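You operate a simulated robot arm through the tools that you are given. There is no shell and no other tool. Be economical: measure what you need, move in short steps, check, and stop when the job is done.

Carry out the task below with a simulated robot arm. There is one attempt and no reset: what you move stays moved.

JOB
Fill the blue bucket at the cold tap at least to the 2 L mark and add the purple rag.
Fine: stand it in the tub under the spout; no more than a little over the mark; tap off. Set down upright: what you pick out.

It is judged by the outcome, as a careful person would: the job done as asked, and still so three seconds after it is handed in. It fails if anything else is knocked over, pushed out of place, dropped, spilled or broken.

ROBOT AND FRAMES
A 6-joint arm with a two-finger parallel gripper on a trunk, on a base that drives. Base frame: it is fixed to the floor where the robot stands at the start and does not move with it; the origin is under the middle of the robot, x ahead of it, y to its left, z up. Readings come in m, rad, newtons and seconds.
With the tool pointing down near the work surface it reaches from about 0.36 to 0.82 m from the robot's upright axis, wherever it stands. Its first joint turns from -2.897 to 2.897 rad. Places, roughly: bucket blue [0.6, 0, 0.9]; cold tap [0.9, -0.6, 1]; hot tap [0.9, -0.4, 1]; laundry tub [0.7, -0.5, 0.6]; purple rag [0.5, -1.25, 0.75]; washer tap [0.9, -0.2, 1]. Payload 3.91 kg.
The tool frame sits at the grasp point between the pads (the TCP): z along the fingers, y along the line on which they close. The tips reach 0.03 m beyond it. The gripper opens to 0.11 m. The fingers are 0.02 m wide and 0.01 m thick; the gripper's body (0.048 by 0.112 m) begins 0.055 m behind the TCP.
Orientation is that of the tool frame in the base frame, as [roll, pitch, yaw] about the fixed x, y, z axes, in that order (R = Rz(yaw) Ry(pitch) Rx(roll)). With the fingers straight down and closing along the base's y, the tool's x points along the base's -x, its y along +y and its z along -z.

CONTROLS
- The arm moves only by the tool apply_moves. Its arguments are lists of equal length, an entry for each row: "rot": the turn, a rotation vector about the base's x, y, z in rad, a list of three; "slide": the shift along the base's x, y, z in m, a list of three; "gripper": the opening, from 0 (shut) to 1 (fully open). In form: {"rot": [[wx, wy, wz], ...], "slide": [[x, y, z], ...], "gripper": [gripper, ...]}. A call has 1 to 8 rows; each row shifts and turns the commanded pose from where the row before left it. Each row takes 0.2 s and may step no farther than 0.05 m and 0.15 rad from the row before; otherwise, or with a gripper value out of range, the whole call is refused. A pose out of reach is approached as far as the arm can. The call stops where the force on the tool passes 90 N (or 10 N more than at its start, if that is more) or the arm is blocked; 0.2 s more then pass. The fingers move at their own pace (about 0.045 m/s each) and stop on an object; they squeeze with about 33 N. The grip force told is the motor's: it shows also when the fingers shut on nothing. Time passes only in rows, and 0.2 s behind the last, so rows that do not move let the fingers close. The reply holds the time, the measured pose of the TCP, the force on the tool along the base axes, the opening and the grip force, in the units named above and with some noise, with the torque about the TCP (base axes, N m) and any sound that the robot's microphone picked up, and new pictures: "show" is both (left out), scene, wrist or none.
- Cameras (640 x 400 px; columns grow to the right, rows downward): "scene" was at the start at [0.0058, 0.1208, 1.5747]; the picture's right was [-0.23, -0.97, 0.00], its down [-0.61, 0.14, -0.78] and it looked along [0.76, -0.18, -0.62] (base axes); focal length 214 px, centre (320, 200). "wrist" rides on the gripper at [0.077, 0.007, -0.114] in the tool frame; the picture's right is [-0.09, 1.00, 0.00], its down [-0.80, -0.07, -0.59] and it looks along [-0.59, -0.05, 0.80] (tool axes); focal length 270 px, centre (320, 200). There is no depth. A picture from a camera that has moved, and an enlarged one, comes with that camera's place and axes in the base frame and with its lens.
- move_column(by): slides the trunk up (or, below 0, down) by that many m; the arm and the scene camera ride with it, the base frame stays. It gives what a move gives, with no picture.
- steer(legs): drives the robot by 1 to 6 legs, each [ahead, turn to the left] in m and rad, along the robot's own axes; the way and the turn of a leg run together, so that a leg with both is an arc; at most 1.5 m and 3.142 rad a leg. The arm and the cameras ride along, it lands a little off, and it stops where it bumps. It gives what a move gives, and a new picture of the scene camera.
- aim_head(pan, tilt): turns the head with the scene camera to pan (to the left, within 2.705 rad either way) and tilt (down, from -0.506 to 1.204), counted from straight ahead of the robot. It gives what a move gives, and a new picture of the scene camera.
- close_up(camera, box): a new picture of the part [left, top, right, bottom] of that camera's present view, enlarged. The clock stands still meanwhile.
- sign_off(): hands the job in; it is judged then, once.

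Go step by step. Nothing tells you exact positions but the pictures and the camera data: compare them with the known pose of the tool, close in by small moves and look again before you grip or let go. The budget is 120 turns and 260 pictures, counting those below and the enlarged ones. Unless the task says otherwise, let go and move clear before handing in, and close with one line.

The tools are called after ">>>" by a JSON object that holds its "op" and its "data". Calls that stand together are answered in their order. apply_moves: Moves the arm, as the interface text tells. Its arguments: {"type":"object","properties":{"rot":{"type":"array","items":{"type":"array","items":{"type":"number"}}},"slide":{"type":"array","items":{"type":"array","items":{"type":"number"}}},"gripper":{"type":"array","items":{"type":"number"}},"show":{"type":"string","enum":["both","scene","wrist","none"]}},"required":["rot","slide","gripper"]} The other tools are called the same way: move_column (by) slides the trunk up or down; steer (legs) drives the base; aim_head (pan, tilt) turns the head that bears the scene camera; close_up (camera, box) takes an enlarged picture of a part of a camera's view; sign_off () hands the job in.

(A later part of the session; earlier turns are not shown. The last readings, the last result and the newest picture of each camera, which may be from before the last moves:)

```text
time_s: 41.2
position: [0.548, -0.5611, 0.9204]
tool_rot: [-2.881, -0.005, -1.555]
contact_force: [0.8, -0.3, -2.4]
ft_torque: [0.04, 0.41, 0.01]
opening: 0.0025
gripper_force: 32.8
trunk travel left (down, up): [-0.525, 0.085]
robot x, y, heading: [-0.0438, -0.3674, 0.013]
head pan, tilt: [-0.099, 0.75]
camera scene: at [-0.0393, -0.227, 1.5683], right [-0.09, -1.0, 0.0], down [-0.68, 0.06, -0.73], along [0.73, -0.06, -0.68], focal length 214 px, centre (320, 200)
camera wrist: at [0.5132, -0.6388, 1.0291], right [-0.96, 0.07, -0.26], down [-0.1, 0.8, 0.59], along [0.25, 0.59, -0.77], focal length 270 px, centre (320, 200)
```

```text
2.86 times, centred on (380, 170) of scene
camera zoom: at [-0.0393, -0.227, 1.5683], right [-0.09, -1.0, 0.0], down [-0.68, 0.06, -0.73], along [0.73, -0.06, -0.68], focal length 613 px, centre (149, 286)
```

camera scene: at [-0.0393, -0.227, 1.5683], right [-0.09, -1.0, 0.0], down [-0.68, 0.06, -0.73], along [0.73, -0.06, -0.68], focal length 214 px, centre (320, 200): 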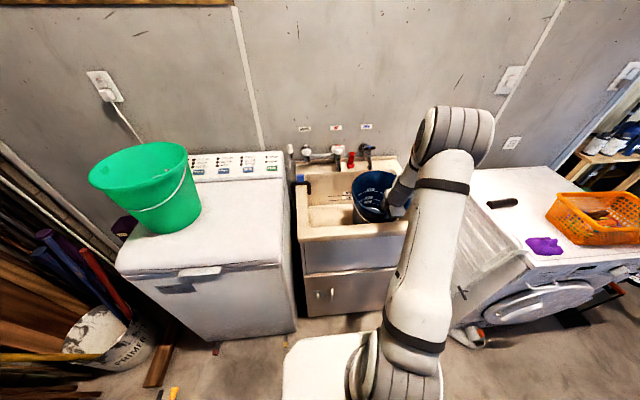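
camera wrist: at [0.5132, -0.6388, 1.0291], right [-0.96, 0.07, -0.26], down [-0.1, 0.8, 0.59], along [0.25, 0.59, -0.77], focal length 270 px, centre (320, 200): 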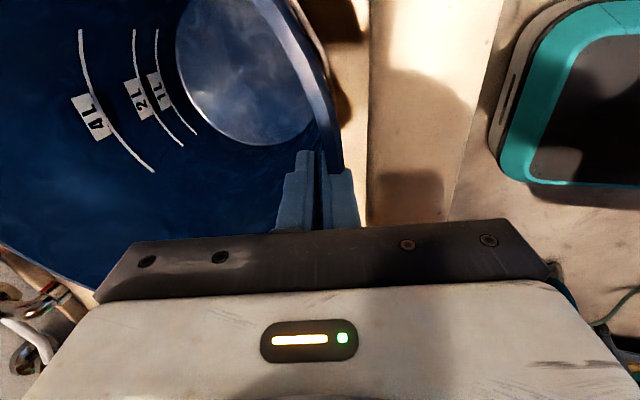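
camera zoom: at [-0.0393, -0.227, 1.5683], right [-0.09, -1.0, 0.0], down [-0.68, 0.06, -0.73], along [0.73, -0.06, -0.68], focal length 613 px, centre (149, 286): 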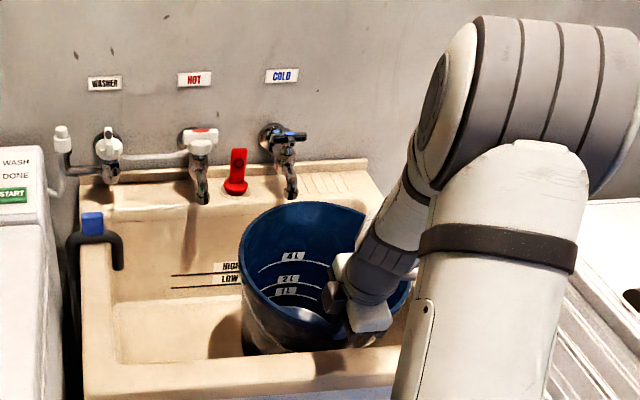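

The far rim is now just below and in front of the spout tip. Lowering further straight down.

>>> {"op": "apply_moves", "data": {"rot": [[0, 0, 0], [0, 0, 0], [0, 0, 0]], "slide": [[0, 0, -0.015], [0, 0, -0.015], [0, 0, 0]], "gripper": [0, 0, 0]}}

>>> {"op": "close_up", "data": {"camera": "scene", "box": [320, 130, 440, 240]}}

```text
time_s: 42.0
position: [0.5487, -0.5622, 0.8892]
tool_rot: [-2.882, -0.005, -1.555]
contact_force: [-0.6, 0.5, -2.7]
ft_torque: [-0.01, 0.41, 0.02]
opening: 0.0025
gripper_force: 33.0
trunk travel left (down, up): [-0.525, 0.085]
robot x, y, heading: [-0.0398, -0.3688, 0.012]
head pan, tilt: [-0.099, 0.75]
camera scene: at [-0.0393, -0.227, 1.5683], right [-0.09, -1.0, 0.0], down [-0.68, 0.06, -0.73], along [0.73, -0.06, -0.68], focal length 214 px, centre (320, 200)
camera wrist: at [0.5141, -0.6381, 0.9986], right [-0.96, 0.07, -0.26], down [-0.1, 0.8, 0.59], along [0.25, 0.59, -0.77], focal length 270 px, centre (320, 200)
```

scene: 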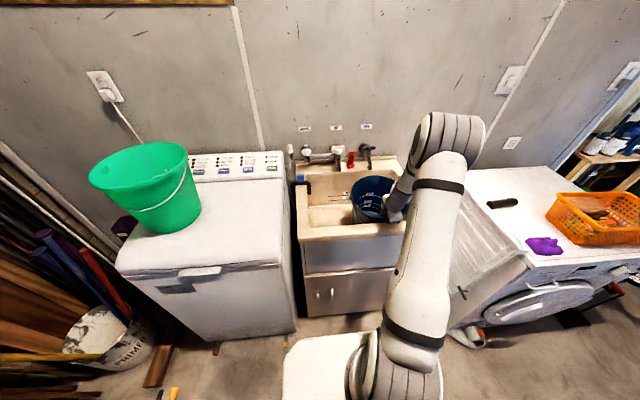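
wrist: 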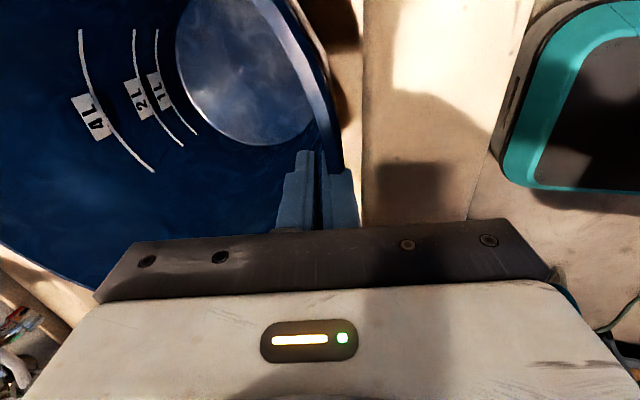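

```text
3.64 times, centred on (380, 185) of scene
camera zoom: at [-0.0393, -0.227, 1.5683], right [-0.09, -1.0, 0.0], down [-0.68, 0.06, -0.73], along [0.73, -0.06, -0.68], focal length 780 px, centre (102, 254)
```

zoom: 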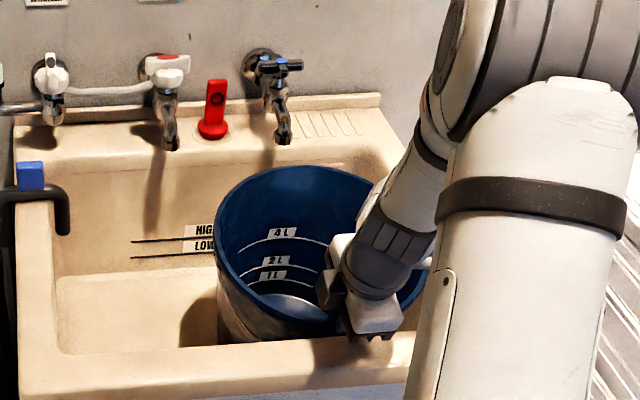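

Still hanging free. Now I'll slide it forward under the spout.

>>> {"op": "apply_moves", "data": {"rot": [[0, 0, 0], [0, 0, 0], [0, 0, 0], [0, 0, 0]], "slide": [[0.015, 0, -0.005], [0.015, 0, -0.005], [0.012, 0, 0], [0, 0, 0]], "gripper": [0, 0, 0, 0], "show": "wrist"}}

>>> {"op": "close_up", "data": {"camera": "scene", "box": [320, 130, 440, 240]}}

```text
time_s: 43.0
position: [0.591, -0.5609, 0.8832]
tool_rot: [-2.875, -0.005, -1.556]
contact_force: [-7.0, 0.2, 29.9]
ft_torque: [-0.01, -0.13, 0.03]
opening: 0.0027
gripper_force: 33.4
trunk travel left (down, up): [-0.525, 0.085]
robot x, y, heading: [-0.0403, -0.3715, 0.013]
head pan, tilt: [-0.099, 0.75]
camera wrist: at [0.5541, -0.6375, 0.9923], right [-0.96, 0.07, -0.26], down [-0.1, 0.8, 0.59], along [0.25, 0.59, -0.77], focal length 270 px, centre (320, 200)
```

wrist: 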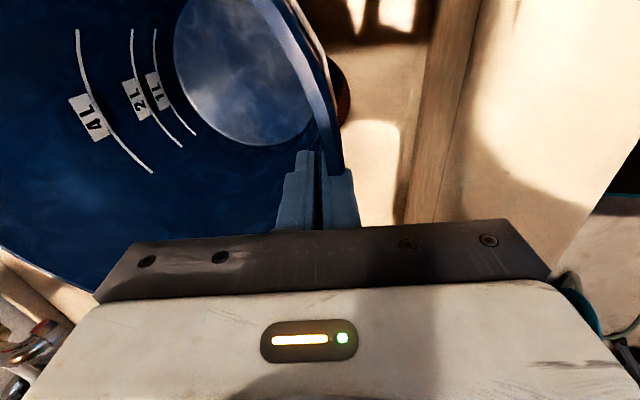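

```text
3.64 times, centred on (380, 185) of scene
camera zoom: at [-0.0438, -0.2259, 1.5684], right [-0.09, -1.0, 0.0], down [-0.68, 0.06, -0.73], along [0.73, -0.06, -0.68], focal length 780 px, centre (102, 254)
```

zoom: 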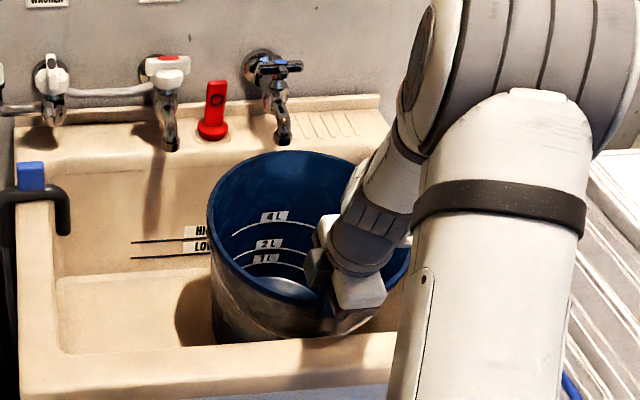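

The base touched the tub floor. I'll raise slightly, nudge it 1.5 cm further under the spout, and check.

>>> {"op": "apply_moves", "data": {"rot": [[0, 0, 0], [0, 0, 0], [0, 0, 0], [0, 0, 0]], "slide": [[0, 0, 0.01], [0.008, 0, 0.0], [0.007, 0, 0], [0, 0, 0]], "gripper": [0, 0, 0, 0], "show": "none"}}

>>> {"op": "close_up", "data": {"camera": "scene", "box": [340, 140, 410, 200]}}

```text
time_s: 44.0
position: [0.6039, -0.5593, 0.8878]
tool_rot: [-2.885, -0.001, -1.555]
contact_force: [-4.0, -0.4, -5.4]
ft_torque: [0.04, 0.73, -0.01]
opening: 0.0027
gripper_force: 33.2
trunk travel left (down, up): [-0.525, 0.085]
robot x, y, heading: [-0.0413, -0.3687, 0.012]
head pan, tilt: [-0.099, 0.75]
```

```text
6.67 times, centred on (375, 170) of scene
camera zoom: at [-0.0395, -0.2271, 1.5682], right [-0.09, -1.0, 0.0], down [-0.68, 0.06, -0.73], along [0.73, -0.06, -0.68], focal length 1430 px, centre (-47, 400)
```

zoom: 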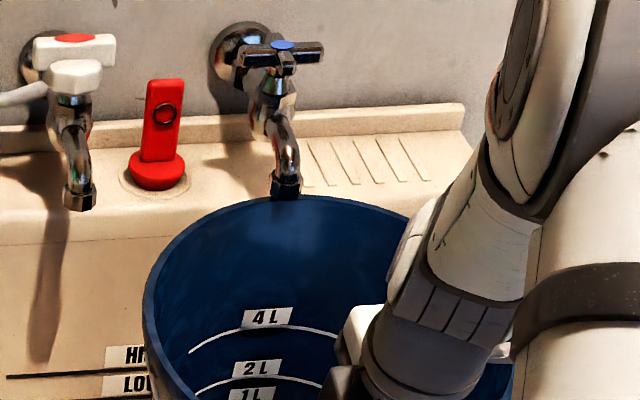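

The rim may be brushing the spout; I'll lower back down to the floor and look again.

>>> {"op": "apply_moves", "data": {"rot": [[0, 0, 0], [0, 0, 0], [0, 0, 0]], "slide": [[-0.004, 0, 0], [0, 0, -0.009], [0, 0, 0]], "gripper": [0, 0, 0], "show": "none"}}

>>> {"op": "close_up", "data": {"camera": "scene", "box": [340, 140, 410, 200]}}

>>> {"op": "close_up", "data": {"camera": "wrist", "box": [0, 0, 640, 400]}}

```text
time_s: 44.8
position: [0.603, -0.5606, 0.8842]
tool_rot: [-2.877, -0.006, -1.554]
contact_force: [-1.1, -1.7, 7.1]
ft_torque: [-0.39, 0.14, -0.12]
opening: 0.0023
gripper_force: 33.2
trunk travel left (down, up): [-0.525, 0.085]
robot x, y, heading: [-0.0433, -0.3682, 0.016]
head pan, tilt: [-0.099, 0.75]
```

```text
6.67 times, centred on (375, 170) of scene
camera zoom: at [-0.0405, -0.2269, 1.5684], right [-0.09, -1.0, 0.0], down [-0.68, 0.06, -0.73], along [0.73, -0.06, -0.68], focal length 1430 px, centre (-47, 400)
```

zoom: 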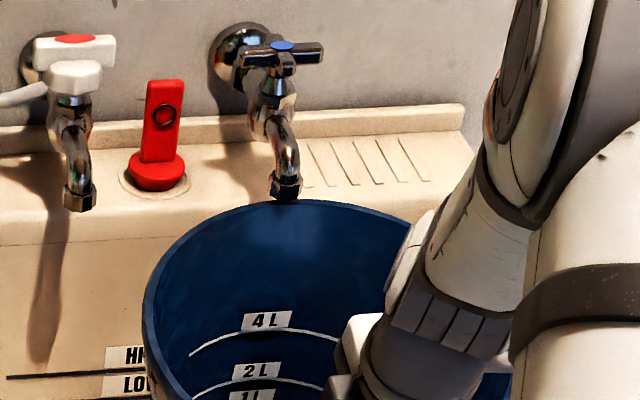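

```text
1.00 times, centred on (320, 200) of wrist
camera zoom: at [0.567, -0.6374, 0.9926], right [-0.96, 0.07, -0.26], down [-0.1, 0.8, 0.59], along [0.25, 0.59, -0.77], focal length 270 px, centre (320, 200)
```

zoom: 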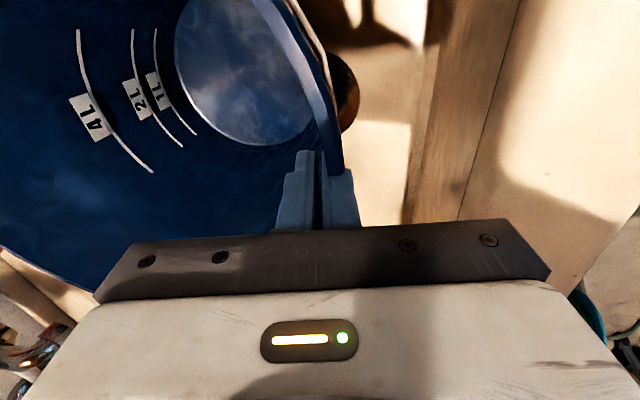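

The spout tip lies about 4 cm inside the far rim in plan. I'll release and back off upward a little.

>>> {"op": "apply_moves", "data": {"rot": [[0, 0, 0], [0, 0, 0], [0, 0, 0], [0, 0, 0]], "slide": [[0, 0, 0], [0, 0, 0], [0, 0, 0], [0, 0, 0]], "gripper": [0.15, 0.3, 0.45, 0.6], "show": "wrist"}}

>>> {"op": "close_up", "data": {"camera": "scene", "box": [320, 130, 440, 240]}}

```text
time_s: 45.8
position: [0.6012, -0.5606, 0.8822]
tool_rot: [-2.88, -0.003, -1.556]
contact_force: [0.1, -0.2, 0.4]
ft_torque: [0.0, 0.01, 0.02]
opening: 0.066
gripper_force: 0.1
trunk travel left (down, up): [-0.525, 0.085]
robot x, y, heading: [-0.0403, -0.3684, 0.009]
head pan, tilt: [-0.099, 0.75]
camera wrist: at [0.567, -0.6371, 0.9909], right [-0.96, 0.07, -0.26], down [-0.1, 0.8, 0.59], along [0.25, 0.59, -0.77], focal length 270 px, centre (320, 200)
```

wrist: 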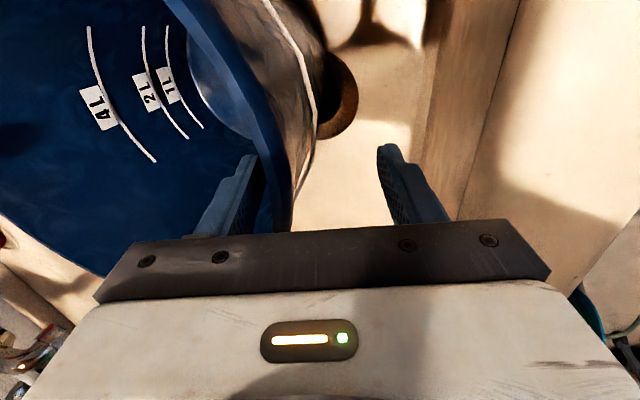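

```text
3.64 times, centred on (380, 185) of scene
camera zoom: at [-0.0395, -0.2269, 1.5682], right [-0.09, -1.0, 0.0], down [-0.68, 0.06, -0.73], along [0.73, -0.06, -0.68], focal length 780 px, centre (102, 254)
```

zoom: 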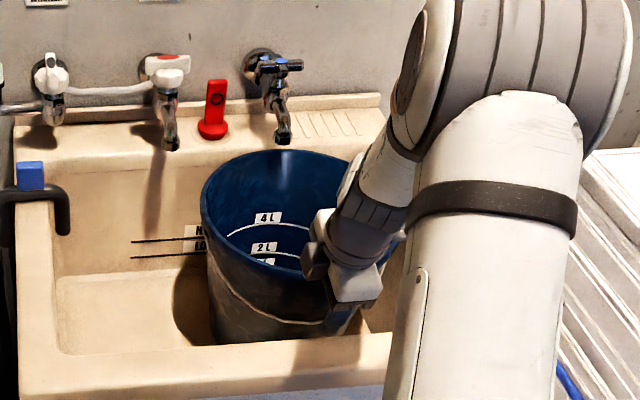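

The bucket stands upright on the floor. Retract upward.

>>> {"op": "apply_moves", "data": {"rot": [[0, 0, 0], [0, 0, 0], [0, 0, 0], [0, 0, 0], [0, 0, 0], [0, 0, 0]], "slide": [[0.008, 0, 0], [0, 0, 0.03], [0, 0, 0.04], [-0.03, 0, 0.04], [-0.04, 0, 0.04], [-0.04, 0, 0.04]], "gripper": [0.9, 1, 1, 1, 1, 1]}}

>>> {"op": "close_up", "data": {"camera": "scene", "box": [320, 130, 440, 240]}}

```text
refused: row 5 steps farther than a row can; nothing moved
```

```text
3.64 times, centred on (380, 185) of scene
camera zoom: at [-0.0395, -0.2269, 1.5682], right [-0.09, -1.0, 0.0], down [-0.68, 0.06, -0.73], along [0.73, -0.06, -0.68], focal length 780 px, centre (102, 254)
```

zoom: 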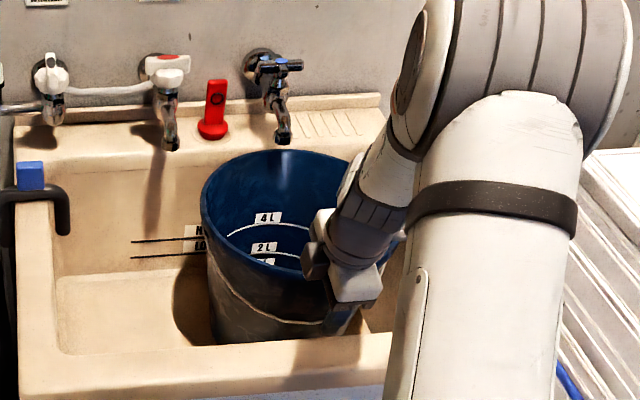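

>>> {"op": "apply_moves", "data": {"rot": [[0, 0, 0], [0, 0, 0], [0, 0, 0], [0, 0, 0], [0, 0, 0], [0, 0, 0], [0, 0, 0]], "slide": [[0.008, 0, 0], [0, 0, 0.03], [0, 0, 0.04], [-0.03, 0, 0.035], [-0.035, 0, 0.035], [-0.035, 0, 0.035], [-0.035, 0, 0.035]], "gripper": [0.9, 1, 1, 1, 1, 1, 1]}}

>>> {"op": "close_up", "data": {"camera": "scene", "box": [320, 130, 440, 240]}}

```text
time_s: 47.4
position: [0.4737, -0.5577, 1.0919]
tool_rot: [-2.882, -0.004, -1.556]
contact_force: [-0.8, 0.2, 0.3]
ft_torque: [-0.01, 0.0, -0.02]
opening: 0.1101
gripper_force: 0.1
trunk travel left (down, up): [-0.525, 0.085]
robot x, y, heading: [-0.045, -0.371, 0.01]
head pan, tilt: [-0.099, 0.75]
camera scene: at [-0.0411, -0.2266, 1.5682], right [-0.09, -1.0, 0.0], down [-0.68, 0.06, -0.73], along [0.73, -0.06, -0.68], focal length 214 px, centre (320, 200)
camera wrist: at [0.4385, -0.6357, 1.2005], right [-0.96, 0.07, -0.26], down [-0.1, 0.8, 0.59], along [0.25, 0.59, -0.77], focal length 270 px, centre (320, 200)
```

scene: 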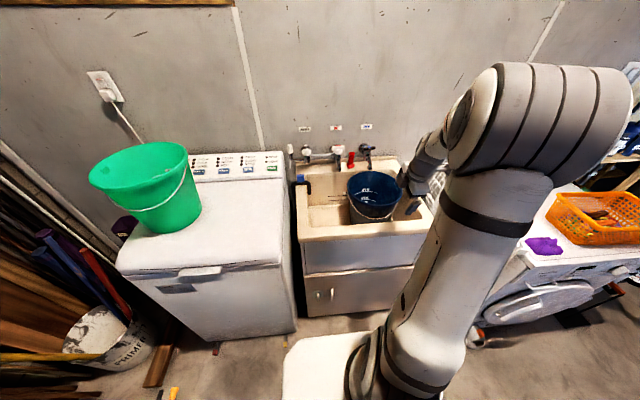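
wrist: 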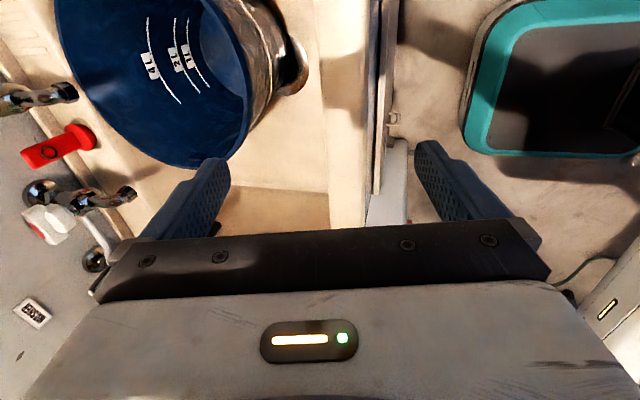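

```text
3.64 times, centred on (380, 185) of scene
camera zoom: at [-0.0411, -0.2266, 1.5682], right [-0.09, -1.0, 0.0], down [-0.68, 0.06, -0.73], along [0.73, -0.06, -0.68], focal length 780 px, centre (102, 254)
```

zoom: 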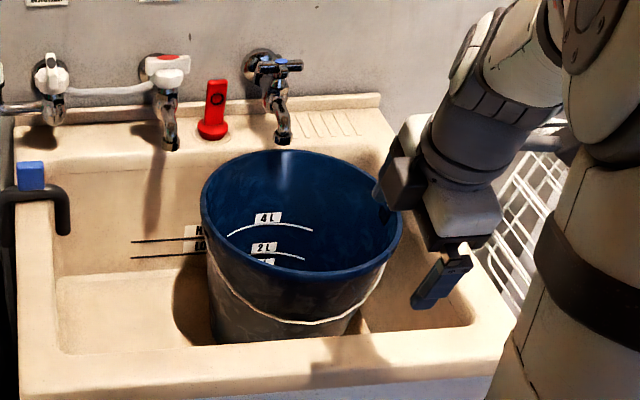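

Bucket is placed under the cold spout. Now a close look at the cold tap's handle.

>>> {"op": "close_up", "data": {"camera": "scene", "box": [345, 135, 395, 170]}}

>>> {"op": "close_up", "data": {"camera": "wrist", "box": [0, 60, 160, 300]}}

```text
11.43 times, centred on (370, 152) of scene
camera zoom: at [-0.0411, -0.2266, 1.5682], right [-0.09, -1.0, 0.0], down [-0.68, 0.06, -0.73], along [0.73, -0.06, -0.68], focal length 2451 px, centre (-251, 743)
```

zoom: 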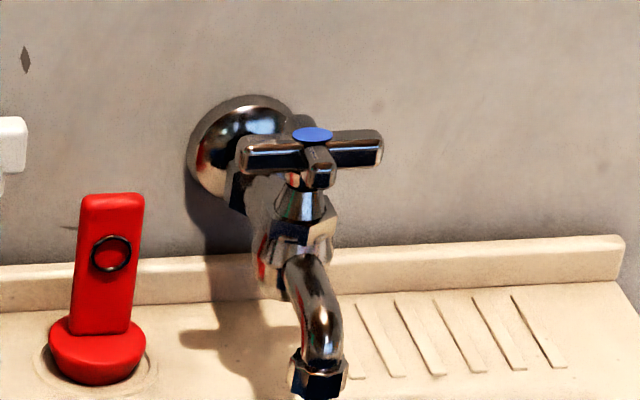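

```text
1.67 times, centred on (80, 180) of wrist
camera zoom: at [0.4385, -0.6357, 1.2005], right [-0.96, 0.07, -0.26], down [-0.1, 0.8, 0.59], along [0.25, 0.59, -0.77], focal length 450 px, centre (720, 233)
```

zoom: 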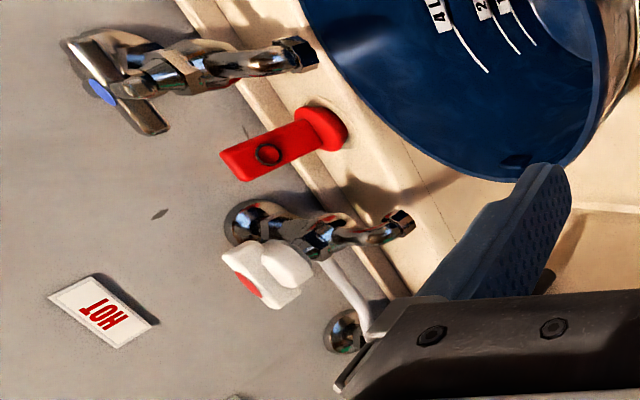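

The cold tap has a cross handle on a vertical spindle at about (0.923, -0.562, 1.019), with one arm pointing toward me. I'll reorient the tool to point forward and slightly down with the camera on top, so I can straddle that arm.

>>> {"op": "apply_moves", "data": {"rot": [[0, 0.13, 0], [0, 0.13, 0], [0, 0, 0.145], [0, 0, 0.145], [0, 0, 0.145], [0, 0, 0.145], [0, 0, 0.145], [0, 0, 0.145]], "slide": [[0, 0, 0.04], [0, 0, 0.04], [0, 0, 0.04], [0, 0, 0.03], [0, 0, 0], [0, 0, 0], [0, 0, 0], [0, 0, 0]], "gripper": [1, 1, 1, 1, 1, 1, 1, 1], "show": "none"}}

>>> {"op": "apply_moves", "data": {"rot": [[0, 0, 0.145], [0, 0, 0.145], [0, 0, 0.145], [0, 0, 0.145], [0, 0, 0.106], [0, -0.14, 0], [0, -0.14, 0], [0, -0.14, 0]], "slide": [[0, 0, 0], [0, 0, 0], [0, 0, 0], [0, 0, 0], [0, 0, 0], [0, 0, 0], [0, 0, 0], [0, 0, 0]], "gripper": [1, 1, 1, 1, 1, 0.4, 0.4, 0.4], "show": "none"}}

>>> {"op": "apply_moves", "data": {"rot": [[0, -0.14, 0], [0, -0.14, 0], [0, -0.14, 0], [0, -0.14, 0], [0, -0.14, 0]], "slide": [[0, 0, 0], [0, 0, 0], [0, 0, 0], [0, 0, 0], [0, 0, 0]], "gripper": [0.4, 0.4, 0.4, 0.4, 0.4]}}

```text
time_s: 49.2
position: [0.474, -0.5589, 1.2413]
tool_rot: [3.141, -0.001, -0.682]
contact_force: [-0.9, -0.4, -0.2]
ft_torque: [0.02, 0.03, 0.01]
opening: 0.1099
gripper_force: 0.2
trunk travel left (down, up): [-0.525, 0.085]
robot x, y, heading: [-0.0398, -0.3738, 0.013]
head pan, tilt: [-0.099, 0.75]
```

```text
time_s: 51.0
position: [0.502, -0.4415, 1.2353]
tool_rot: [-3.07, -0.416, -0.303]
contact_force: [0.5, 0.0, 0.3]
ft_torque: [0.01, -0.02, 0.01]
opening: 0.0437
gripper_force: 0.1
out of reach, approached as far as the arm can: row 2, 3, 4, 5, 7, 8
trunk travel left (down, up): [-0.525, 0.085]
robot x, y, heading: [-0.0356, -0.3688, 0.012]
head pan, tilt: [-0.099, 0.75]
```

```text
time_s: 52.2
position: [0.5064, -0.4064, 1.2366]
tool_rot: [-2.67, -1.055, -0.577]
contact_force: [-1.1, -0.4, 0.0]
ft_torque: [-0.01, 0.01, 0.03]
opening: 0.0439
gripper_force: 0.1
out of reach, approached as far as the arm can: row 1, 2, 3, 4
trunk travel left (down, up): [-0.525, 0.085]
robot x, y, heading: [-0.0449, -0.371, 0.014]
head pan, tilt: [-0.099, 0.75]
camera scene: at [-0.04, -0.2269, 1.5683], right [-0.09, -1.0, 0.0], down [-0.68, 0.06, -0.73], along [0.73, -0.06, -0.68], focal length 214 px, centre (320, 200)
camera wrist: at [0.4337, -0.4278, 1.3519], right [-0.19, -0.93, -0.3], down [-0.85, 0.31, -0.42], along [0.49, 0.17, -0.86], focal length 270 px, centre (320, 200)
```

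scene: 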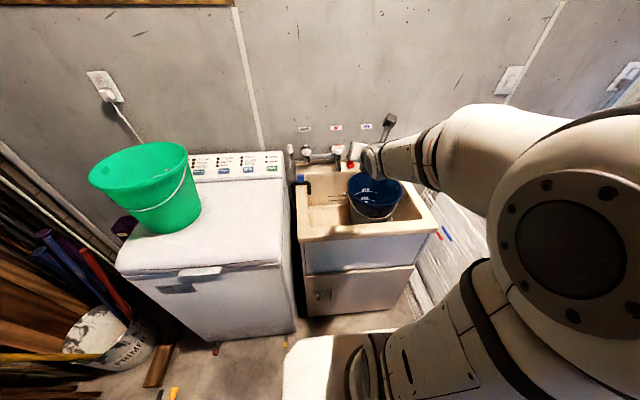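
wrist: 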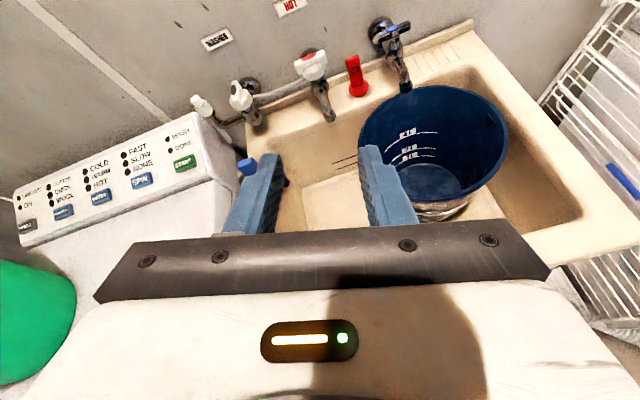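

The reorientation is limited close in; moving outward should give the wrist room. I'll shift forward and see.

>>> {"op": "apply_moves", "data": {"rot": [[0, 0, 0], [0, 0, 0], [0, 0, 0], [0, 0, 0]], "slide": [[0.04, 0, 0], [0.04, 0, 0], [0.04, 0, 0], [0.03, 0, 0]], "gripper": [0.4, 0.4, 0.4, 0.4]}}

```text
time_s: 53.2
position: [0.6553, -0.404, 1.2351]
tool_rot: [-2.675, -1.054, -0.575]
contact_force: [0.4, 0.5, 0.6]
ft_torque: [0.01, 0.0, 0.02]
opening: 0.0441
gripper_force: 0.0
trunk travel left (down, up): [-0.525, 0.085]
robot x, y, heading: [-0.0456, -0.3689, 0.011]
head pan, tilt: [-0.099, 0.75]
camera scene: at [-0.0389, -0.2269, 1.5682], right [-0.09, -1.0, 0.0], down [-0.68, 0.06, -0.73], along [0.73, -0.06, -0.68], focal length 214 px, centre (320, 200)
camera wrist: at [0.5824, -0.4272, 1.3503], right [-0.19, -0.93, -0.3], down [-0.85, 0.31, -0.42], along [0.48, 0.17, -0.86], focal length 270 px, centre (320, 200)
```

scene: 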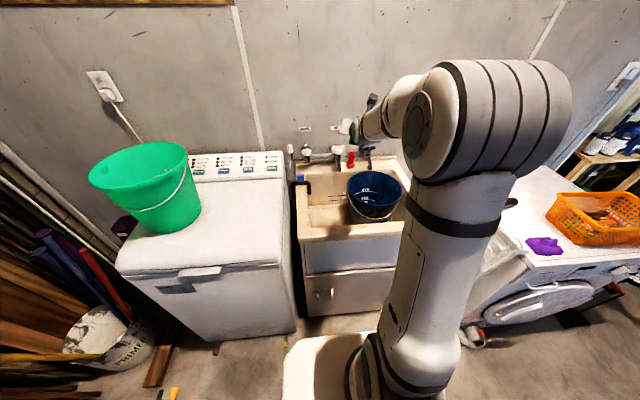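
wrist: 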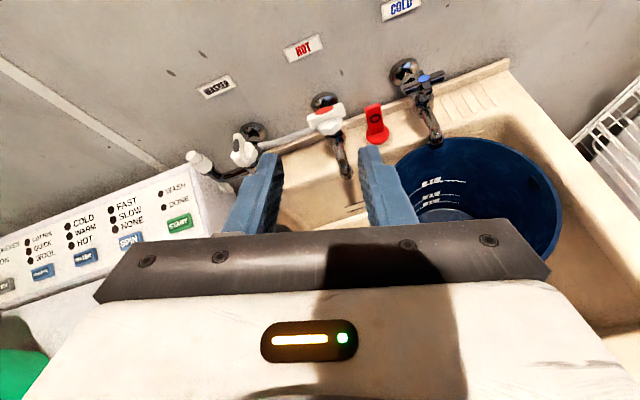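

The tool now points forward, ~26° down, a bit rolled. I'll correct the roll and go to a pre-position in front of the cold handle.

>>> {"op": "apply_moves", "data": {"rot": [[-0.067, 0.003, 0.033], [-0.067, 0.003, 0.033], [-0.067, 0.003, 0.033], [0, 0, 0], [0, 0, 0], [0, 0, 0], [0, 0, 0]], "slide": [[0.02, -0.022, -0.025], [0.02, -0.022, -0.025], [0.02, -0.022, -0.025], [0.02, -0.022, -0.025], [0.02, -0.022, -0.025], [0.02, -0.022, -0.025], [0.02, -0.022, -0.025]], "gripper": [0.4, 0.4, 0.4, 0.4, 0.4, 0.4, 0.4]}}

```text
time_s: 54.8
position: [0.7964, -0.5611, 1.0599]
tool_rot: [-3.087, -1.115, -0.111]
contact_force: [-0.6, 0.5, 0.2]
ft_torque: [-0.01, -0.01, 0.03]
opening: 0.0438
gripper_force: 0.1
trunk travel left (down, up): [-0.525, 0.085]
robot x, y, heading: [-0.0423, -0.3682, 0.013]
head pan, tilt: [-0.099, 0.75]
camera scene: at [-0.0386, -0.2274, 1.5683], right [-0.09, -1.0, 0.0], down [-0.68, 0.06, -0.73], along [0.73, -0.06, -0.68], focal length 214 px, centre (320, 200)
camera wrist: at [0.7261, -0.567, 1.1784], right [-0.1, -0.99, -0.1], down [-0.88, 0.14, -0.46], along [0.47, 0.05, -0.88], focal length 270 px, centre (320, 200)
```

scene: 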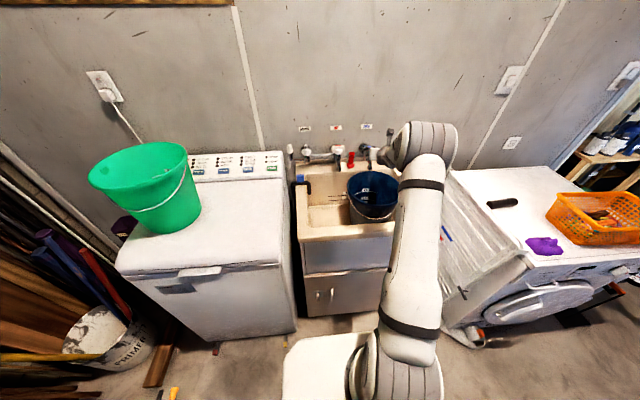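
wrist: 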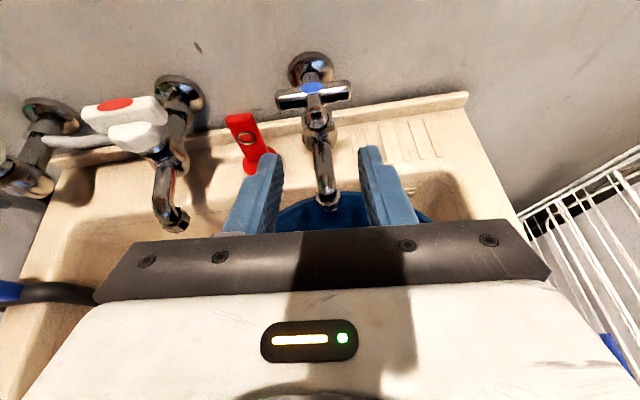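

The handle cap is confirmed at (0.92, -0.562, 1.019), and the spout is ~3 cm inside the bucket rim. Advancing to straddle the front arm.

>>> {"op": "apply_moves", "data": {"rot": [[0, 0, 0], [0, 0, 0], [0, 0, 0]], "slide": [[0.03, 0, -0.014], [0.03, -0.001, -0.014], [0.02, 0, -0.01]], "gripper": [0.4, 0.4, 0.4], "show": "wrist"}}

>>> {"op": "close_up", "data": {"camera": "wrist", "box": [220, 60, 420, 240]}}

```text
time_s: 55.6
position: [0.8732, -0.5624, 1.0216]
tool_rot: [-3.088, -1.115, -0.11]
contact_force: [0.3, -0.6, 0.7]
ft_torque: [0.0, 0.0, -0.03]
opening: 0.0441
gripper_force: 0.0
trunk travel left (down, up): [-0.525, 0.085]
robot x, y, heading: [-0.0413, -0.3686, 0.012]
head pan, tilt: [-0.099, 0.75]
camera wrist: at [0.8039, -0.5671, 1.1411], right [-0.1, -0.99, -0.1], down [-0.88, 0.14, -0.46], along [0.47, 0.04, -0.88], focal length 270 px, centre (320, 200)
```

wrist: 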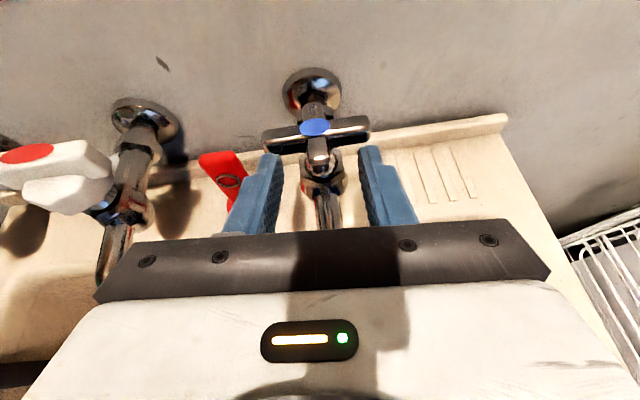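

```text
2.22 times, centred on (320, 150) of wrist
camera zoom: at [0.8039, -0.5671, 1.1411], right [-0.1, -0.99, -0.1], down [-0.88, 0.14, -0.46], along [0.47, 0.04, -0.88], focal length 601 px, centre (320, 311)
```

zoom: 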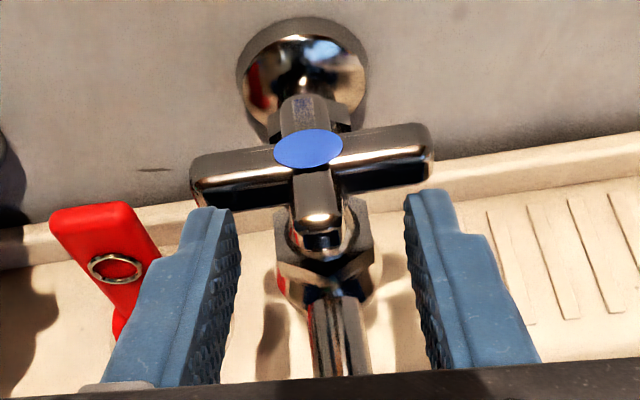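

Fingers flank the front arm. I'll narrow the gap, advance slightly, then check the view of the bucket before turning counter-clockwise.

>>> {"op": "apply_moves", "data": {"rot": [[0, 0, 0], [0, 0, 0], [0, 0, 0]], "slide": [[0.007, 0.001, -0.003], [0, 0, 0], [0, 0, 0]], "gripper": [0.25, 0.25, 0.25], "show": "none"}}

>>> {"op": "close_up", "data": {"camera": "wrist", "box": [220, 60, 420, 240]}}

>>> {"op": "close_up", "data": {"camera": "scene", "box": [320, 130, 440, 230]}}

```text
time_s: 56.4
position: [0.8757, -0.5584, 1.0228]
tool_rot: [-3.091, -1.119, -0.105]
contact_force: [-55.1, 13.6, -1.0]
ft_torque: [0.1, 0.21, 1.51]
opening: 0.0328
gripper_force: 5.6
trunk travel left (down, up): [-0.525, 0.085]
robot x, y, heading: [-0.0404, -0.3721, 0.014]
head pan, tilt: [-0.099, 0.75]
```

```text
2.22 times, centred on (320, 150) of wrist
camera zoom: at [0.8051, -0.5642, 1.1416], right [-0.1, -0.99, -0.1], down [-0.88, 0.13, -0.46], along [0.47, 0.04, -0.88], focal length 601 px, centre (320, 311)
```

zoom: 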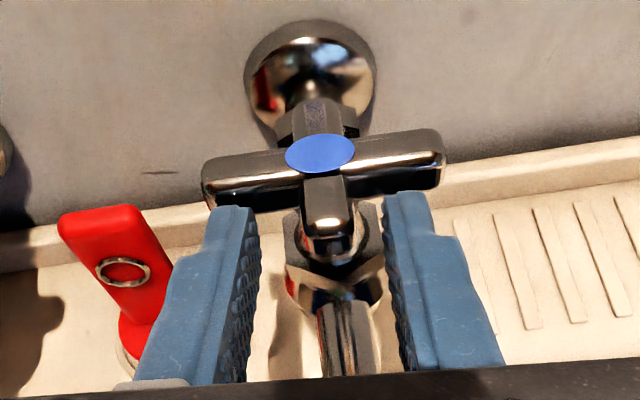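

```text
4.00 times, centred on (380, 180) of scene
camera zoom: at [-0.0484, -0.2249, 1.568], right [-0.09, -1.0, 0.0], down [-0.68, 0.06, -0.74], along [0.73, -0.06, -0.68], focal length 858 px, centre (80, 280)
```

zoom: 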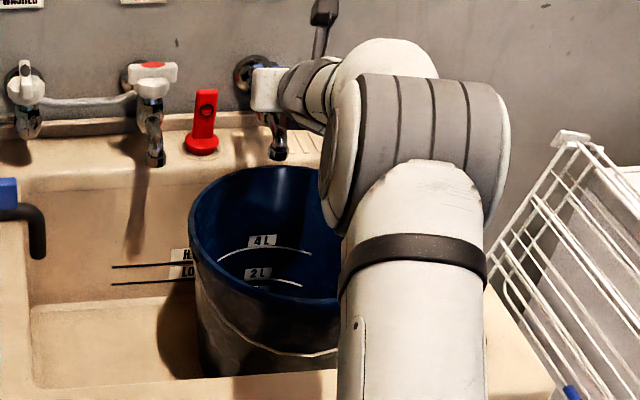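

The left fingertip is pressing on the side arm, and the fingers catch the nut below. I'll back off and raise slightly.

>>> {"op": "apply_moves", "data": {"rot": [[0, 0, 0], [0, 0, 0], [0, 0, 0], [0, 0, 0]], "slide": [[-0.012, 0, 0.0], [0, -0.001, 0.009], [0, 0, 0], [0, 0, 0]], "gripper": [0.35, 0.35, 0.22, 0.22], "show": "none"}}

>>> {"op": "close_up", "data": {"camera": "wrist", "box": [220, 60, 420, 240]}}

```text
time_s: 57.4
position: [0.8712, -0.5623, 1.0291]
tool_rot: [-3.086, -1.115, -0.11]
contact_force: [0.3, -0.3, 0.2]
ft_torque: [0.01, 0.02, 0.02]
opening: 0.0242
gripper_force: 0.0
trunk travel left (down, up): [-0.525, 0.085]
robot x, y, heading: [-0.0385, -0.3742, 0.015]
head pan, tilt: [-0.099, 0.75]
```

```text
2.22 times, centred on (320, 150) of wrist
camera zoom: at [0.8009, -0.5672, 1.148], right [-0.1, -0.99, -0.1], down [-0.88, 0.14, -0.46], along [0.47, 0.04, -0.88], focal length 601 px, centre (320, 311)
```

zoom: 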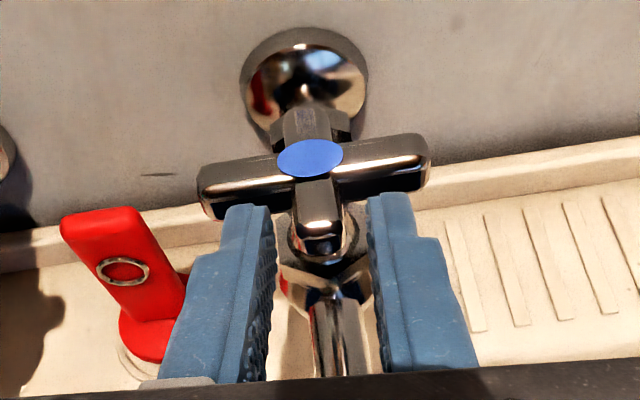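

Clear now. I'll push the front arm toward -y (counter-clockwise from above) in small steps.

>>> {"op": "apply_moves", "data": {"rot": [[0, 0, 0], [0, 0, 0], [0, 0, 0]], "slide": [[0, -0.008, 0], [0.0, -0.008, 0], [0, 0, 0]], "gripper": [0.22, 0.22, 0.22], "show": "none"}}

>>> {"op": "close_up", "data": {"camera": "wrist", "box": [220, 60, 420, 240]}}

```text
time_s: 58.2
position: [0.8689, -0.5775, 1.0298]
tool_rot: [-3.089, -1.119, -0.107]
contact_force: [-7.2, 5.5, 3.2]
ft_torque: [0.08, 0.0, 0.31]
opening: 0.0263
gripper_force: 2.4
trunk travel left (down, up): [-0.525, 0.085]
robot x, y, heading: [-0.0428, -0.372, 0.013]
head pan, tilt: [-0.099, 0.75]
```

```text
2.22 times, centred on (320, 150) of wrist
camera zoom: at [0.7988, -0.5827, 1.1489], right [-0.1, -0.99, -0.1], down [-0.88, 0.13, -0.46], along [0.47, 0.04, -0.88], focal length 601 px, centre (320, 311)
```

zoom: 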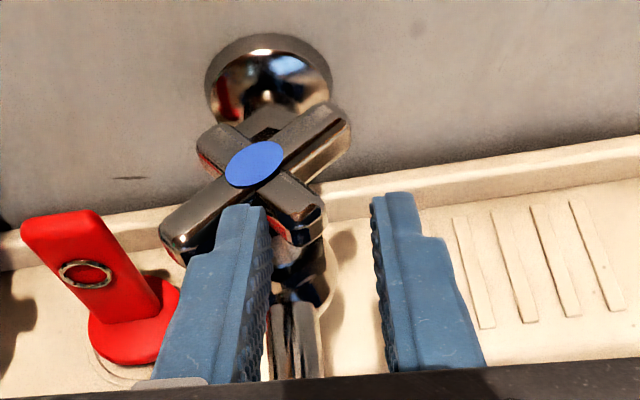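

The handle turned about 40°. Checking for flow.

>>> {"op": "close_up", "data": {"camera": "scene", "box": [340, 140, 410, 200]}}

>>> {"op": "apply_moves", "data": {"rot": [[0, 0, 0]], "slide": [[0, 0, 0]], "gripper": [0.22], "show": "wrist"}}

```text
6.67 times, centred on (375, 170) of scene
camera zoom: at [-0.0413, -0.2261, 1.5682], right [-0.09, -1.0, 0.0], down [-0.68, 0.06, -0.73], along [0.73, -0.06, -0.68], focal length 1430 px, centre (-47, 400)
```

zoom: 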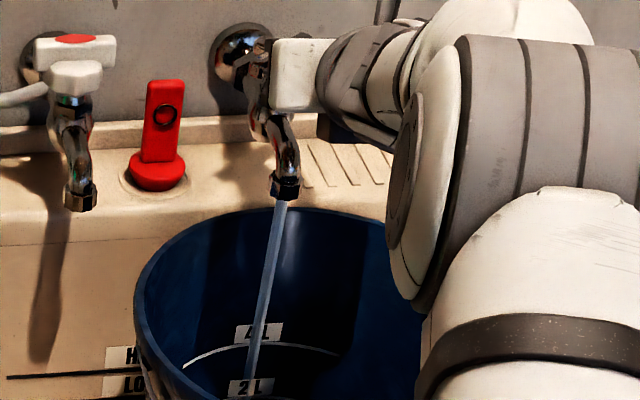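

```text
time_s: 58.6
position: [0.8686, -0.577, 1.0313]
tool_rot: [-3.09, -1.118, -0.109]
contact_force: [-6.8, 5.2, 4.5]
ft_torque: [0.02, -0.05, 0.28]
opening: 0.0265
gripper_force: 2.3
trunk travel left (down, up): [-0.525, 0.085]
robot x, y, heading: [-0.042, -0.3696, 0.012]
head pan, tilt: [-0.099, 0.75]
camera wrist: at [0.7987, -0.5827, 1.1488], right [-0.1, -0.99, -0.1], down [-0.88, 0.13, -0.46], along [0.47, 0.04, -0.88], focal length 270 px, centre (320, 200)
```

wrist: 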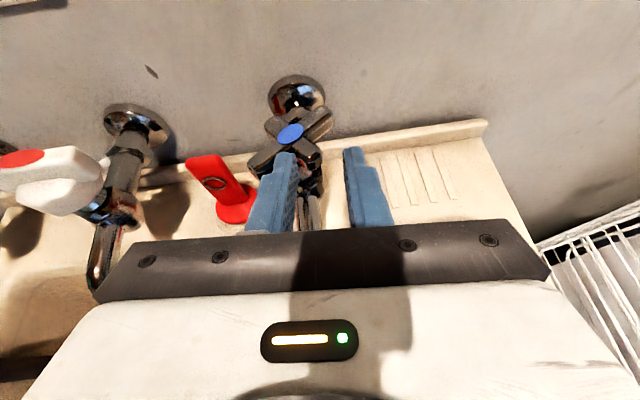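

Water is running cleanly into the bucket. I'll wait and monitor the level.

>>> {"op": "apply_moves", "data": {"rot": [[0, 0, 0], [0, 0, 0], [0, 0, 0], [0, 0, 0], [0, 0, 0], [0, 0, 0], [0, 0, 0], [0, 0, 0]], "slide": [[0, 0, 0], [0, 0, 0], [0, 0, 0], [0, 0, 0], [0, 0, 0], [0, 0, 0], [0, 0, 0], [0, 0, 0]], "gripper": [0.22, 0.22, 0.22, 0.22, 0.22, 0.22, 0.22, 0.22], "show": "none"}}

>>> {"op": "close_up", "data": {"camera": "scene", "box": [340, 165, 410, 220]}}

```text
time_s: 60.4
position: [0.8673, -0.5769, 1.03]
tool_rot: [-3.09, -1.117, -0.106]
contact_force: [-5.9, 3.4, 7.1]
ft_torque: [0.09, -0.14, 0.17]
opening: 0.0258
gripper_force: 2.0
trunk travel left (down, up): [-0.525, 0.085]
robot x, y, heading: [-0.0413, -0.3674, 0.011]
head pan, tilt: [-0.099, 0.75]
```

```text
7.27 times, centred on (375, 192) of scene
camera zoom: at [-0.0415, -0.2262, 1.5682], right [-0.09, -1.0, 0.0], down [-0.68, 0.06, -0.73], along [0.73, -0.06, -0.68], focal length 1560 px, centre (-80, 254)
```

zoom: 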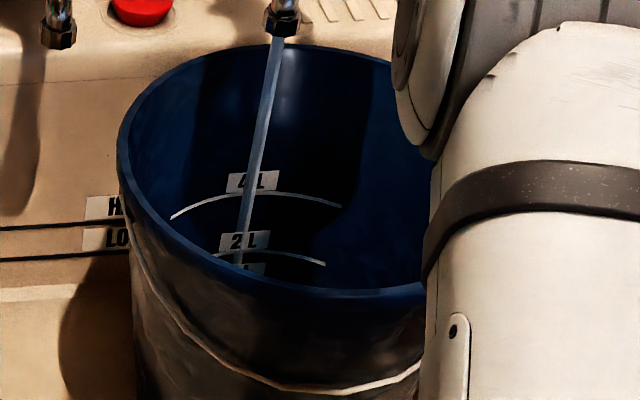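

>>> {"op": "apply_moves", "data": {"rot": [[0, 0, 0], [0, 0, 0], [0, 0, 0], [0, 0, 0], [0, 0, 0], [0, 0, 0], [0, 0, 0], [0, 0, 0]], "slide": [[0, 0, 0], [0, 0, 0], [0, 0, 0], [0, 0, 0], [0, 0, 0], [0, 0, 0], [0, 0, 0], [0, 0, 0]], "gripper": [0.22, 0.22, 0.22, 0.22, 0.22, 0.22, 0.22, 0.22], "show": "none"}}

>>> {"op": "close_up", "data": {"camera": "scene", "box": [345, 180, 395, 215]}}

```text
time_s: 62.2
position: [0.8686, -0.5771, 1.0296]
tool_rot: [-3.09, -1.116, -0.108]
contact_force: [-6.7, 2.5, 6.8]
ft_torque: [0.08, -0.1, 0.24]
opening: 0.0254
gripper_force: 1.1
trunk travel left (down, up): [-0.525, 0.085]
robot x, y, heading: [-0.0416, -0.371, 0.014]
head pan, tilt: [-0.099, 0.75]
```

```text
11.43 times, centred on (370, 198) of scene
camera zoom: at [-0.0416, -0.2264, 1.5682], right [-0.09, -1.0, 0.0], down [-0.68, 0.06, -0.73], along [0.73, -0.06, -0.68], focal length 2451 px, centre (-251, 229)
```

zoom: 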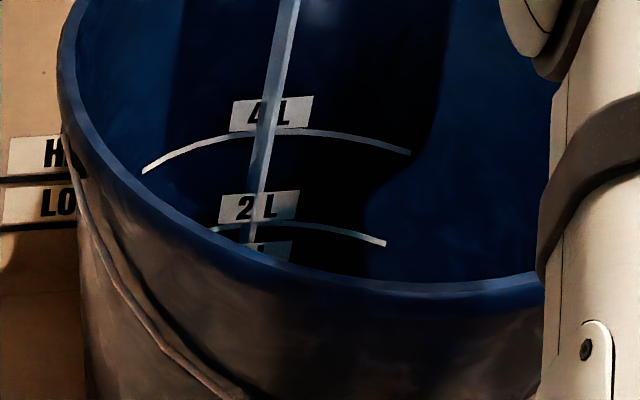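

>>> {"op": "apply_moves", "data": {"rot": [[0, 0, 0], [0, 0, 0], [0, 0, 0], [0, 0, 0], [0, 0, 0], [0, 0, 0], [0, 0, 0], [0, 0, 0]], "slide": [[0, 0, 0], [0, 0, 0], [0, 0, 0], [0, 0, 0], [0, 0, 0], [0, 0, 0], [0, 0, 0], [0, 0, 0]], "gripper": [0.22, 0.22, 0.22, 0.22, 0.22, 0.22, 0.22, 0.22], "show": "none"}}

>>> {"op": "apply_moves", "data": {"rot": [[0, 0, 0], [0, 0, 0], [0, 0, 0], [0, 0, 0], [0, 0, 0], [0, 0, 0], [0, 0, 0], [0, 0, 0]], "slide": [[0, 0, 0], [0, 0, 0], [0, 0, 0], [0, 0, 0], [0, 0, 0], [0, 0, 0], [0, 0, 0], [0, 0, 0]], "gripper": [0.22, 0.22, 0.22, 0.22, 0.22, 0.22, 0.22, 0.22], "show": "none"}}

>>> {"op": "close_up", "data": {"camera": "scene", "box": [345, 180, 395, 215]}}

```text
time_s: 64.0
position: [0.8688, -0.5769, 1.0291]
tool_rot: [-3.09, -1.117, -0.108]
contact_force: [-7.4, 2.3, 6.7]
ft_torque: [0.06, -0.06, 0.17]
opening: 0.0255
gripper_force: 0.4
trunk travel left (down, up): [-0.525, 0.085]
robot x, y, heading: [-0.0422, -0.3721, 0.013]
head pan, tilt: [-0.099, 0.75]
```

```text
time_s: 65.8
position: [0.869, -0.5763, 1.0294]
tool_rot: [-3.089, -1.118, -0.109]
contact_force: [-8.0, 2.6, 5.1]
ft_torque: [0.07, -0.07, 0.2]
opening: 0.0251
gripper_force: 0.8
trunk travel left (down, up): [-0.525, 0.085]
robot x, y, heading: [-0.0408, -0.3707, 0.011]
head pan, tilt: [-0.099, 0.75]
```

```text
11.43 times, centred on (370, 198) of scene
camera zoom: at [-0.0416, -0.2265, 1.5682], right [-0.09, -1.0, 0.0], down [-0.68, 0.06, -0.73], along [0.73, -0.06, -0.68], focal length 2451 px, centre (-251, 229)
```

zoom: 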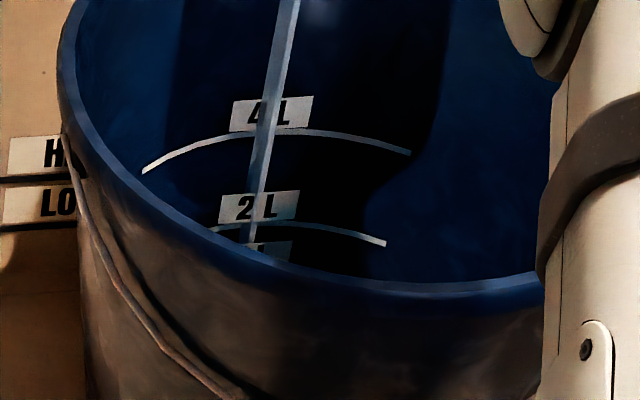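

>>> {"op": "apply_moves", "data": {"rot": [[0, 0, 0], [0, 0, 0], [0, 0, 0], [0, 0, 0], [0, 0, 0], [0, 0, 0], [0, 0, 0], [0, 0, 0]], "slide": [[0, 0, 0], [0, 0, 0], [0, 0, 0], [0, 0, 0], [0, 0, 0], [0, 0, 0], [0, 0, 0], [0, 0, 0]], "gripper": [0.22, 0.22, 0.22, 0.22, 0.22, 0.22, 0.22, 0.22], "show": "none"}}

>>> {"op": "close_up", "data": {"camera": "scene", "box": [355, 195, 395, 215]}}

>>> {"op": "apply_moves", "data": {"rot": [[0, 0, 0], [0, 0, 0], [0, 0, 0], [0, 0, 0], [0, 0, 0], [0, 0, 0], [0, 0, 0], [0, 0, 0]], "slide": [[0, 0, 0], [0, 0, 0], [0, 0, 0], [0, 0, 0], [0, 0, 0], [0, 0, 0], [0, 0, 0], [0, 0, 0]], "gripper": [0.22, 0.22, 0.22, 0.22, 0.22, 0.22, 0.22, 0.22], "show": "none"}}

>>> {"op": "close_up", "data": {"camera": "scene", "box": [355, 195, 395, 215]}}

```text
time_s: 67.6
position: [0.8668, -0.5785, 1.0294]
tool_rot: [-3.088, -1.117, -0.108]
contact_force: [-8.9, 2.6, 4.1]
ft_torque: [0.04, -0.02, 0.19]
opening: 0.0251
gripper_force: 0.9
trunk travel left (down, up): [-0.525, 0.085]
robot x, y, heading: [-0.0396, -0.3723, 0.01]
head pan, tilt: [-0.099, 0.75]
```

```text
16.00 times, centred on (375, 205) of scene
camera zoom: at [-0.0416, -0.2265, 1.5682], right [-0.09, -1.0, 0.0], down [-0.68, 0.06, -0.73], along [0.73, -0.06, -0.68], focal length 3432 px, centre (-560, 120)
```

zoom: 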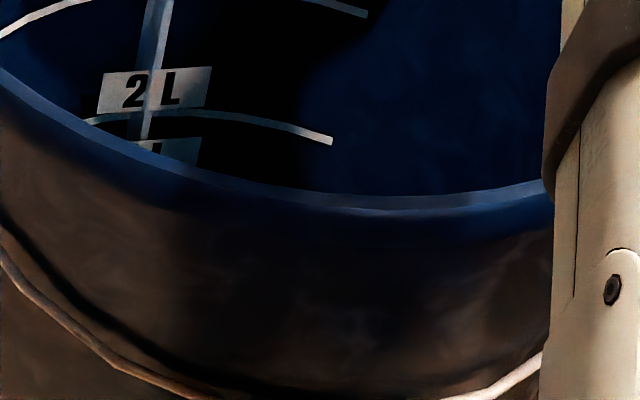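

```text
time_s: 69.4
position: [0.8685, -0.5773, 1.0299]
tool_rot: [-3.09, -1.117, -0.107]
contact_force: [-9.6, 2.5, 2.7]
ft_torque: [0.0, 0.02, 0.24]
opening: 0.0251
gripper_force: 0.9
trunk travel left (down, up): [-0.525, 0.085]
robot x, y, heading: [-0.0438, -0.3681, 0.011]
head pan, tilt: [-0.099, 0.75]
```

```text
16.00 times, centred on (375, 205) of scene
camera zoom: at [-0.0416, -0.2265, 1.5682], right [-0.09, -1.0, 0.0], down [-0.68, 0.06, -0.73], along [0.73, -0.06, -0.68], focal length 3432 px, centre (-560, 120)
```

zoom: 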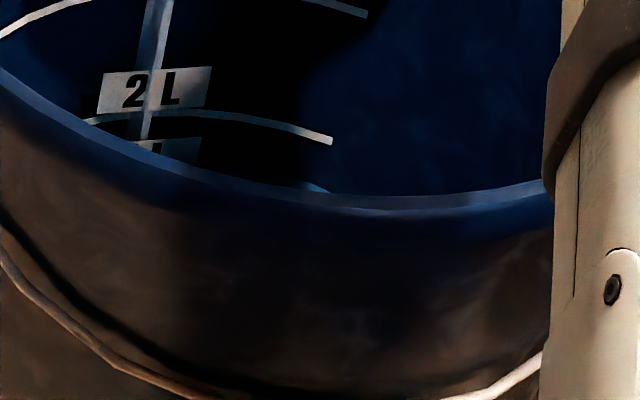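

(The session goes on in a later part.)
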